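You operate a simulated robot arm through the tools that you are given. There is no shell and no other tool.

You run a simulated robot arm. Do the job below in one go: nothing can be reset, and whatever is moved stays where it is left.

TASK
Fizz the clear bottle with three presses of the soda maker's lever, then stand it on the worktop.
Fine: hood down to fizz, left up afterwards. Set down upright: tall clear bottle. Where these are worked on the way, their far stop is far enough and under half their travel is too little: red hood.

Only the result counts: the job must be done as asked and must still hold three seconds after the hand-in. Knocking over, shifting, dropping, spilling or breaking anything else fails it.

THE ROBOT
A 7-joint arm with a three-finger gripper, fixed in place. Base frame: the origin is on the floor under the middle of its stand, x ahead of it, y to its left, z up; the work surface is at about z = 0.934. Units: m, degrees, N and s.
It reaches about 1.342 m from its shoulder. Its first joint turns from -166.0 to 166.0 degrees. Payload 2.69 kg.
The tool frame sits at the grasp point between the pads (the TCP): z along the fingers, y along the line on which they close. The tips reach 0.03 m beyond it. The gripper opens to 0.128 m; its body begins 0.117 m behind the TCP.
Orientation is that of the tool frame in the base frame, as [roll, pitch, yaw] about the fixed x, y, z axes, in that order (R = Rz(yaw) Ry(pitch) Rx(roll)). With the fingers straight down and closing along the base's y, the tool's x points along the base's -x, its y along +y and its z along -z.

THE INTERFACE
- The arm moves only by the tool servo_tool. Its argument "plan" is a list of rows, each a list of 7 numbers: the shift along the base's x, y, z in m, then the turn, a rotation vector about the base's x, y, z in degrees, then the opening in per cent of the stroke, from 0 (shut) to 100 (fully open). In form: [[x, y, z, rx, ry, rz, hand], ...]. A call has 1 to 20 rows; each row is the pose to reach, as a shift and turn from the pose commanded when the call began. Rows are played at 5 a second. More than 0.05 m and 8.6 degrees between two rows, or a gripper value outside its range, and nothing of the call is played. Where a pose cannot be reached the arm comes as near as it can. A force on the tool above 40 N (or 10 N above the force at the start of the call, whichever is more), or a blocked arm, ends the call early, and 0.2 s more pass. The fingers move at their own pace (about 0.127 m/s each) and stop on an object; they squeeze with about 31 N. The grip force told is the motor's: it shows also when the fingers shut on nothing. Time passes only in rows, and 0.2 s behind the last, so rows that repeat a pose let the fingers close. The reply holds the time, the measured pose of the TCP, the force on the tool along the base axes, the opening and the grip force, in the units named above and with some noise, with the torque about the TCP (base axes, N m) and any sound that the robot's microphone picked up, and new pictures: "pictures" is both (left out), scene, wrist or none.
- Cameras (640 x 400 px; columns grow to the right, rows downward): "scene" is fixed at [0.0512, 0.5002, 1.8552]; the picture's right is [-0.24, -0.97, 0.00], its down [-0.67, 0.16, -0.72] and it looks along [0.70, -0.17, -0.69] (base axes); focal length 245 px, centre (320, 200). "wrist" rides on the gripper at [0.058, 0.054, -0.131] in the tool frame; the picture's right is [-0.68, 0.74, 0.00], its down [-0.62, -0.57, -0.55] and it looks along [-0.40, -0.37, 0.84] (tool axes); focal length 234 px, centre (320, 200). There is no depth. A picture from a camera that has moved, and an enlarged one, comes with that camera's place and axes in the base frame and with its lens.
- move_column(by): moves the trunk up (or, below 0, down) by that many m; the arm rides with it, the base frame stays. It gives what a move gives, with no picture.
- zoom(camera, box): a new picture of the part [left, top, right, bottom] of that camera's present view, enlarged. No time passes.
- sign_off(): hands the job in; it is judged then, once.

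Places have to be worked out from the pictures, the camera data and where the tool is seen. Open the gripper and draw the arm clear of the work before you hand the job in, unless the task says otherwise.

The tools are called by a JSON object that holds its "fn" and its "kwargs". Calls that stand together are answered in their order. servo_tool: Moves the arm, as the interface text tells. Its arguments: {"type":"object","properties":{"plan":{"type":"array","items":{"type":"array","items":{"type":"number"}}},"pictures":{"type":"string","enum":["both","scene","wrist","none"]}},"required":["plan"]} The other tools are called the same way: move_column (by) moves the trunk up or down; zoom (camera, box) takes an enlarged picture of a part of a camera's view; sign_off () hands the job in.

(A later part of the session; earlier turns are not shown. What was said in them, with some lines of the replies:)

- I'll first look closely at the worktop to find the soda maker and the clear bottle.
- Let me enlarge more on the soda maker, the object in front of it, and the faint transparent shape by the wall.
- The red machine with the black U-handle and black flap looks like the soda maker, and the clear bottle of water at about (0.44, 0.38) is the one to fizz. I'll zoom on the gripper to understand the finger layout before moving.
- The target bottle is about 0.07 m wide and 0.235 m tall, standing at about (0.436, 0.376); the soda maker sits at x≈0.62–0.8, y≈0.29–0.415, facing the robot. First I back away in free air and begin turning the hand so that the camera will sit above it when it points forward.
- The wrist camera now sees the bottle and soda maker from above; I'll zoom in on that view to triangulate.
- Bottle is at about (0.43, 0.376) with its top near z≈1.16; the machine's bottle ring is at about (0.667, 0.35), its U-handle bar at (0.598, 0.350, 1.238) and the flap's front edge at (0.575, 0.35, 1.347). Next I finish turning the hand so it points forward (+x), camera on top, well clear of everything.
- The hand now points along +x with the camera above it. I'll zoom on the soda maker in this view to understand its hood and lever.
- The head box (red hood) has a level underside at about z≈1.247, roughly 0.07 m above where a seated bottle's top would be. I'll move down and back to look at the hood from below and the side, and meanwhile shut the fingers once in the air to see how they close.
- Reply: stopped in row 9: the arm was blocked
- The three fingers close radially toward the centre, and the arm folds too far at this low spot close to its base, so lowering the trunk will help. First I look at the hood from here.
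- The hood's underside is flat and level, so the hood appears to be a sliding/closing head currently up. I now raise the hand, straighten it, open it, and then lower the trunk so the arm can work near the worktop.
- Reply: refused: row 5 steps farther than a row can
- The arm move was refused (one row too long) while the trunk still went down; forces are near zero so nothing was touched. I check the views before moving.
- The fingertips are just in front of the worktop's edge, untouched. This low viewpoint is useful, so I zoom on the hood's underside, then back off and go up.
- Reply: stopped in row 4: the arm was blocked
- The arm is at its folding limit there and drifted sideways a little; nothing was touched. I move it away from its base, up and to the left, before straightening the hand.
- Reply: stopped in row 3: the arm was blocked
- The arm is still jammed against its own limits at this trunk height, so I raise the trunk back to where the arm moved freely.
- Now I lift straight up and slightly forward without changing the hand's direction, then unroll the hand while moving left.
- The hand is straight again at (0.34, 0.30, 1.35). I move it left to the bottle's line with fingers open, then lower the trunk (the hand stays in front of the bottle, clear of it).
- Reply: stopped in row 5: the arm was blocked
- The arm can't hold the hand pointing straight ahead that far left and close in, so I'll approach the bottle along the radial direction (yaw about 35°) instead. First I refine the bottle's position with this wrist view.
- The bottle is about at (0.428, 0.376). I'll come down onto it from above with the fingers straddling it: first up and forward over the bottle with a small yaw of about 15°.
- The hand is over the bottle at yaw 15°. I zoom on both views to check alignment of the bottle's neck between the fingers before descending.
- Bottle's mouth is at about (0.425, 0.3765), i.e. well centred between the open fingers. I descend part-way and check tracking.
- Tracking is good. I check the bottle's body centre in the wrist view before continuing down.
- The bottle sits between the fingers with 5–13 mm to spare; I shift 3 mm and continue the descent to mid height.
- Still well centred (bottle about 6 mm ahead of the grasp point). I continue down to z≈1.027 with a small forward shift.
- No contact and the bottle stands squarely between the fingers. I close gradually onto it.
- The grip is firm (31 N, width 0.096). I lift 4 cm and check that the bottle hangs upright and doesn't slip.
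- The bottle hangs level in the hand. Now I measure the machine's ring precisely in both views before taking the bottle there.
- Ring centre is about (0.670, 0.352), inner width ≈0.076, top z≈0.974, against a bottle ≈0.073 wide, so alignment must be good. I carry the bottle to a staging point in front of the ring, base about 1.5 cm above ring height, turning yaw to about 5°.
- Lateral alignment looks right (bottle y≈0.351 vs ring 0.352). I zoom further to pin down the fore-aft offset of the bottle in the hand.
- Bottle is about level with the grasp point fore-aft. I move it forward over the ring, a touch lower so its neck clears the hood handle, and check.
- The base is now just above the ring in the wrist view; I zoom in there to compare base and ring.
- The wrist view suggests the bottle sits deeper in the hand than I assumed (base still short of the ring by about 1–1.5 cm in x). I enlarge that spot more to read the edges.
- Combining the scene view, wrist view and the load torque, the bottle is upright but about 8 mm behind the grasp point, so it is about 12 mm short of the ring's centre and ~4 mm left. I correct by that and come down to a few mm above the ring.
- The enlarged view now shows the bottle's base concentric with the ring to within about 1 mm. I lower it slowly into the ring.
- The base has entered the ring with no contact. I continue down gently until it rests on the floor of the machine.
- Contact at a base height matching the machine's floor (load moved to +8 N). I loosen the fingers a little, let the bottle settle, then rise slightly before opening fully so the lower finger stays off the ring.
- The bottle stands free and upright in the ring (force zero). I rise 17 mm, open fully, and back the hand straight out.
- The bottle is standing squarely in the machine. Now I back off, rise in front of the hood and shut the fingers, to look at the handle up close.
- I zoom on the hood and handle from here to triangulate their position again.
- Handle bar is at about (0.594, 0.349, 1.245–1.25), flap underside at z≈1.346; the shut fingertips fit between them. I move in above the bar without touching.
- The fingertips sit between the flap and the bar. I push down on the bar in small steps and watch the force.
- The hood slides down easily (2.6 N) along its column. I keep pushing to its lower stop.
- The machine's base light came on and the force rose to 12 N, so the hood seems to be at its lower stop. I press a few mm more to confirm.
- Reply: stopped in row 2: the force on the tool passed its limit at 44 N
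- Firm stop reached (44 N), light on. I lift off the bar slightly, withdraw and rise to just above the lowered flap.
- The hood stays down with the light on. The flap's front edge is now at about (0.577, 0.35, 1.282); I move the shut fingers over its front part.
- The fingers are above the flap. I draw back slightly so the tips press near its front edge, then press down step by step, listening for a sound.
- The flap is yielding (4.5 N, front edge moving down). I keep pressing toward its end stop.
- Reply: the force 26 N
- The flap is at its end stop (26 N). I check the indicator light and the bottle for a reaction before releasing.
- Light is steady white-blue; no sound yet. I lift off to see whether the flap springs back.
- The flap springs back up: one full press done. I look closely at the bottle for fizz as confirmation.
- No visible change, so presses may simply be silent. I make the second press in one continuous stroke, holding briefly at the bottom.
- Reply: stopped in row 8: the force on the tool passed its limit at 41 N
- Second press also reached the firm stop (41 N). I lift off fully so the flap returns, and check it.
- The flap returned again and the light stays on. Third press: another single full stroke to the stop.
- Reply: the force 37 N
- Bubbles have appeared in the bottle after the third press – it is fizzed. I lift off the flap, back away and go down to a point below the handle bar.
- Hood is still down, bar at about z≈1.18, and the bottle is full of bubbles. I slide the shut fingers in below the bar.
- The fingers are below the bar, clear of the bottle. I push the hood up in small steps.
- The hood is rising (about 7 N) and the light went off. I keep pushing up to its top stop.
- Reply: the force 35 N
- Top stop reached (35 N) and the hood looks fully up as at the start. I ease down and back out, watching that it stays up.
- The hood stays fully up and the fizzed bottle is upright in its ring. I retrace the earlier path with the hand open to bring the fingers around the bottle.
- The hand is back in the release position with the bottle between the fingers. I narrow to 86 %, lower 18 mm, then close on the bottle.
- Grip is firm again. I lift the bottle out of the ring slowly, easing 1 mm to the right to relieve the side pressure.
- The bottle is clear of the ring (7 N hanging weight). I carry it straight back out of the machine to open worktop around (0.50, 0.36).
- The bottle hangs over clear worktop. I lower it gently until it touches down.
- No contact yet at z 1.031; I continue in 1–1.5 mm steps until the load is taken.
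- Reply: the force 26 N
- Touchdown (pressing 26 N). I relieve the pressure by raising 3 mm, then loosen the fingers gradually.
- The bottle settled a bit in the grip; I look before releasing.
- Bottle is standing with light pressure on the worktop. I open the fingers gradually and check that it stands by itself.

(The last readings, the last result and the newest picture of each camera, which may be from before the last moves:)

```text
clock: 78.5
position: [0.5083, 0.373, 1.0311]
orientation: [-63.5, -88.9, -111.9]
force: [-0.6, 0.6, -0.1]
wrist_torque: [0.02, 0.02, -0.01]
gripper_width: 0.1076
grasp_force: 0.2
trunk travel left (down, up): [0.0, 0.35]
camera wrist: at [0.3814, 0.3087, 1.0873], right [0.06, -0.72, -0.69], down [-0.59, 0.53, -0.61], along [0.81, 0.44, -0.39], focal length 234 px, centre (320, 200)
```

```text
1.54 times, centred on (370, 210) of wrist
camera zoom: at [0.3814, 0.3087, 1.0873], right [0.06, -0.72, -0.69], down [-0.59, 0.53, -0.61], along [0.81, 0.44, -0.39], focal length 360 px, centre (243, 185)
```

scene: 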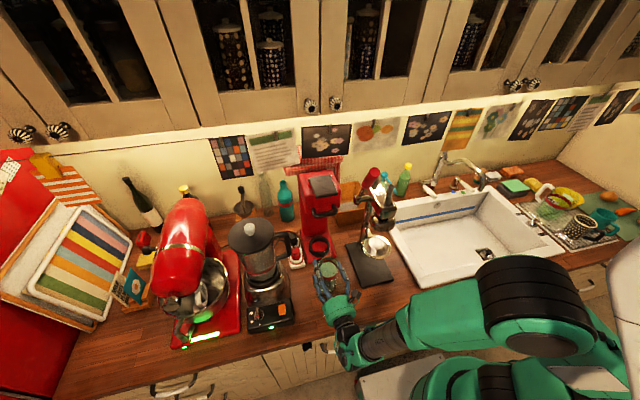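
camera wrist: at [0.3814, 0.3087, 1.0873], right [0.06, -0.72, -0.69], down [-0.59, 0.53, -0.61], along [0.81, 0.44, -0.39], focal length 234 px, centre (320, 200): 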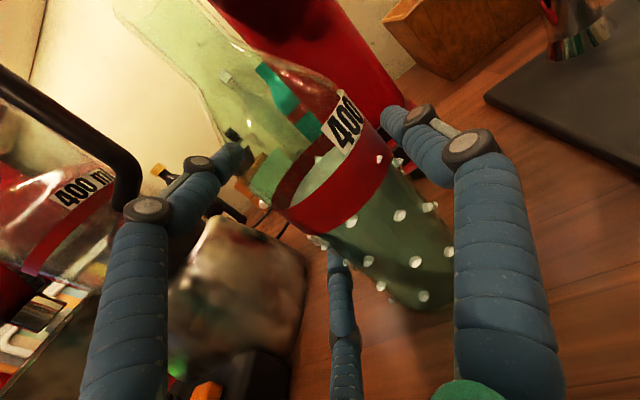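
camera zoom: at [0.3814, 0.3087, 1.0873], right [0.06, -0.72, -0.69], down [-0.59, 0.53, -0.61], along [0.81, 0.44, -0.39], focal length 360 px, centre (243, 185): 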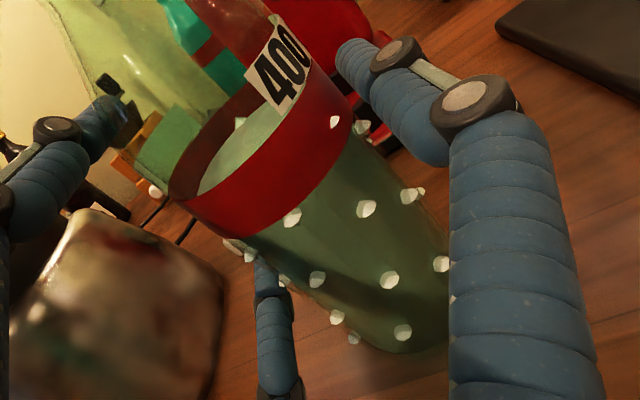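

The bottle stands on its own (force zero). I open fully, back straight out, and then rise clear.

{"fn": "servo_tool", "kwargs": {"plan": [[0, 0, 0.002, 0, 0, 0, 92], [0, 0.001, 0.002, 0, 0, 0, 100], [0, 0.003, 0.002, 0, 0, 0, 100], [-0.01, 0.002, 0.002, 0, 0, 0, 100], [-0.03, 0.001, 0.002, 0, 0, 0, 100], [-0.055, -0.001, 0.002, 0, 0, 0, 100], [-0.08, -0.003, 0.002, 0, 0, 0, 100], [-0.097, -0.005, 0.004, 0, 0, 0, 100]]}}

{"fn": "zoom", "kwargs": {"camera": "scene", "box": [280, 200, 380, 320]}}

{"fn": "zoom", "kwargs": {"camera": "wrist", "box": [240, 60, 500, 300]}}

```text
clock: 80.3
position: [0.4114, 0.3668, 1.0366]
orientation: [-64.4, -88.8, -111.1]
force: [1.0, 0.4, -0.1]
wrist_torque: [-0.02, -0.02, 0.04]
gripper_width: 0.1279
grasp_force: 0.0
trunk travel left (down, up): [0.0, 0.35]
camera wrist: at [0.2847, 0.3028, 1.0913], right [0.06, -0.72, -0.69], down [-0.59, 0.53, -0.61], along [0.81, 0.44, -0.39], focal length 234 px, centre (320, 200)
```

scene: 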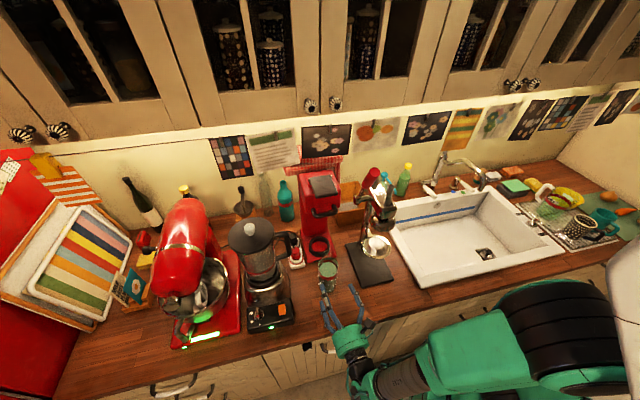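
wrist: 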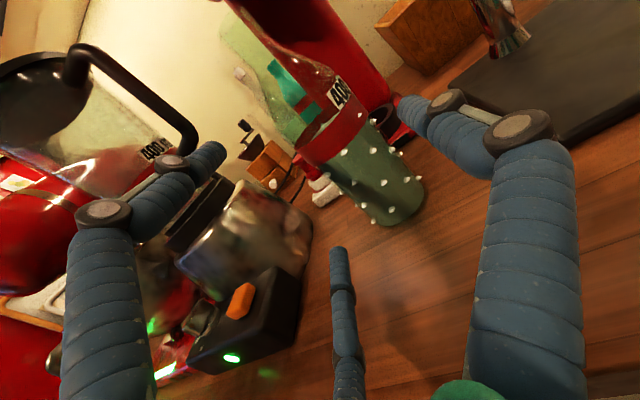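

```text
3.33 times, centred on (330, 260) of scene
camera zoom: at [0.0512, 0.5002, 1.8552], right [-0.24, -0.97, 0.0], down [-0.67, 0.16, -0.72], along [0.7, -0.17, -0.69], focal length 817 px, centre (287, 0)
```

zoom: 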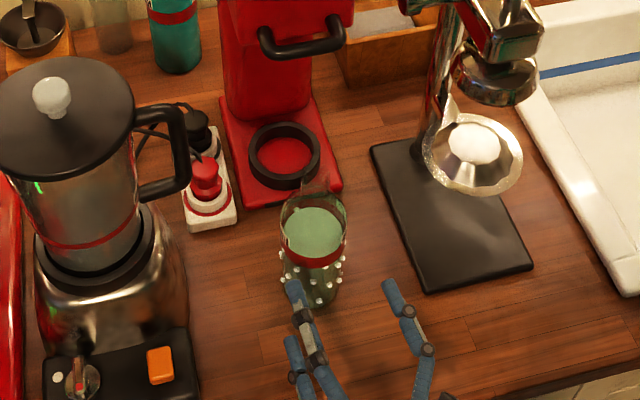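

```text
1.67 times, centred on (370, 180) of wrist
camera zoom: at [0.2847, 0.3028, 1.0913], right [0.06, -0.72, -0.69], down [-0.59, 0.53, -0.61], along [0.81, 0.44, -0.39], focal length 390 px, centre (237, 233)
```

zoom: 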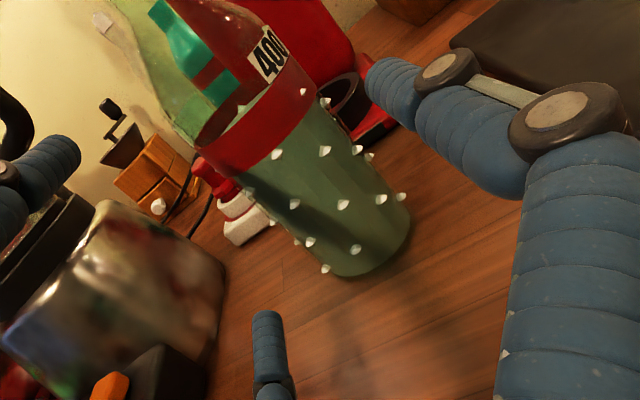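

The bottle stands upright on the worktop, clear of everything. I withdraw the hand further and lift it well away.

{"fn": "servo_tool", "kwargs": {"plan": [[-0.015, -0.002, 0.01, 0, 0, 0, 100], [-0.03, -0.004, 0.04, 0, 0, 0, 100], [-0.035, -0.006, 0.08, 0, 0, 0, 100], [-0.035, -0.01, 0.12, 0, 0, 0, 100], [-0.035, -0.02, 0.16, 0, 0, 0, 100], [-0.035, -0.04, 0.2, 0, 0, 0, 100], [-0.035, -0.07, 0.23, 0, 0, 0, 100], [-0.035, -0.1, 0.25, 0, 0, 0, 100], [-0.035, -0.1, 0.25, 0, 0, 0, 100]]}}

{"fn": "zoom", "kwargs": {"camera": "scene", "box": [270, 140, 400, 300]}}

```text
clock: 82.3
position: [0.3765, 0.2666, 1.2857]
orientation: [-63.5, -88.9, -112.1]
force: [-0.2, -1.6, -0.1]
wrist_torque: [0.0, 0.03, 0.06]
gripper_width: 0.1282
grasp_force: 0.0
trunk travel left (down, up): [0.0, 0.35]
camera wrist: at [0.2503, 0.202, 1.3414], right [0.06, -0.72, -0.69], down [-0.59, 0.53, -0.61], along [0.81, 0.44, -0.39], focal length 234 px, centre (320, 200)
```

scene: 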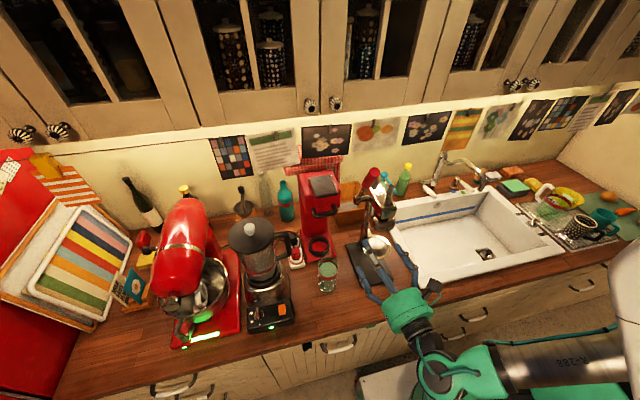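
wrist: 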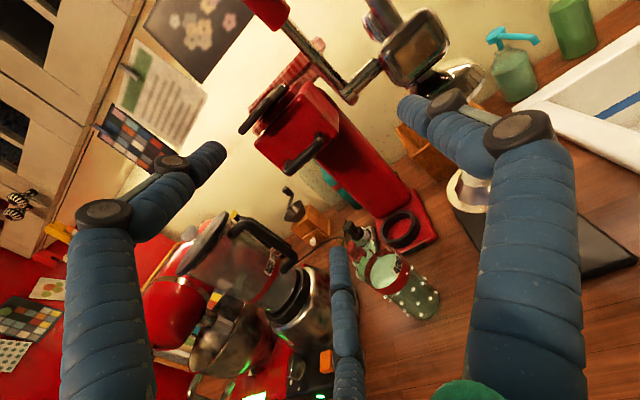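

```text
2.50 times, centred on (335, 220) of scene
camera zoom: at [0.0512, 0.5002, 1.8552], right [-0.24, -0.97, 0.0], down [-0.67, 0.16, -0.72], along [0.7, -0.17, -0.69], focal length 613 px, centre (282, 150)
```

zoom: 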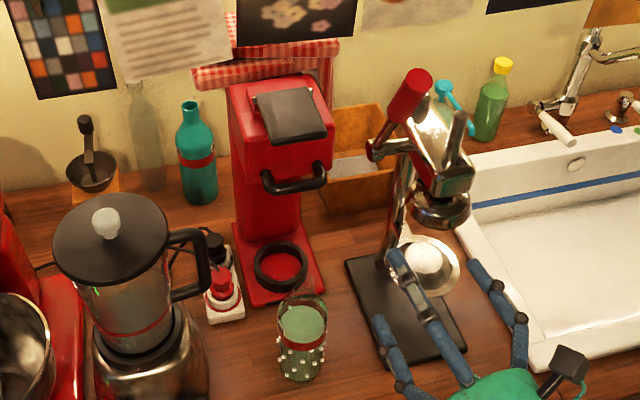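

The fizzed bottle stands upright on the worktop, the hood is fully up, everything else is where it was, and the open hand is clear. I hand the job in.

{"fn": "sign_off", "kwargs": {}}

```text
The job is handed in.
```

I fizzed the clear bottle with three full presses of the soda maker's lever and stood it upright on the worktop in front of the machine. The job is handed in.

- **Fizz:** The hood went down to its lower stop and the machine's base light came on. Each press went to the lever's end stop. Bubbles showed in the bottle after the third.
- **Hood:** I pushed it up to its top stop. It stayed there after I backed away.
- **Bottle:** It stands free at about (0.50, 0.36) on clear worktop, with bubbles still visible.
- **Surroundings:** The last pictures show nothing else moved or knocked over. The hand is open and drawn clear.

Two bottles on the worktop were clear. I took the water-filled one with the red band and the 400 mark, not the empty one against the wall.
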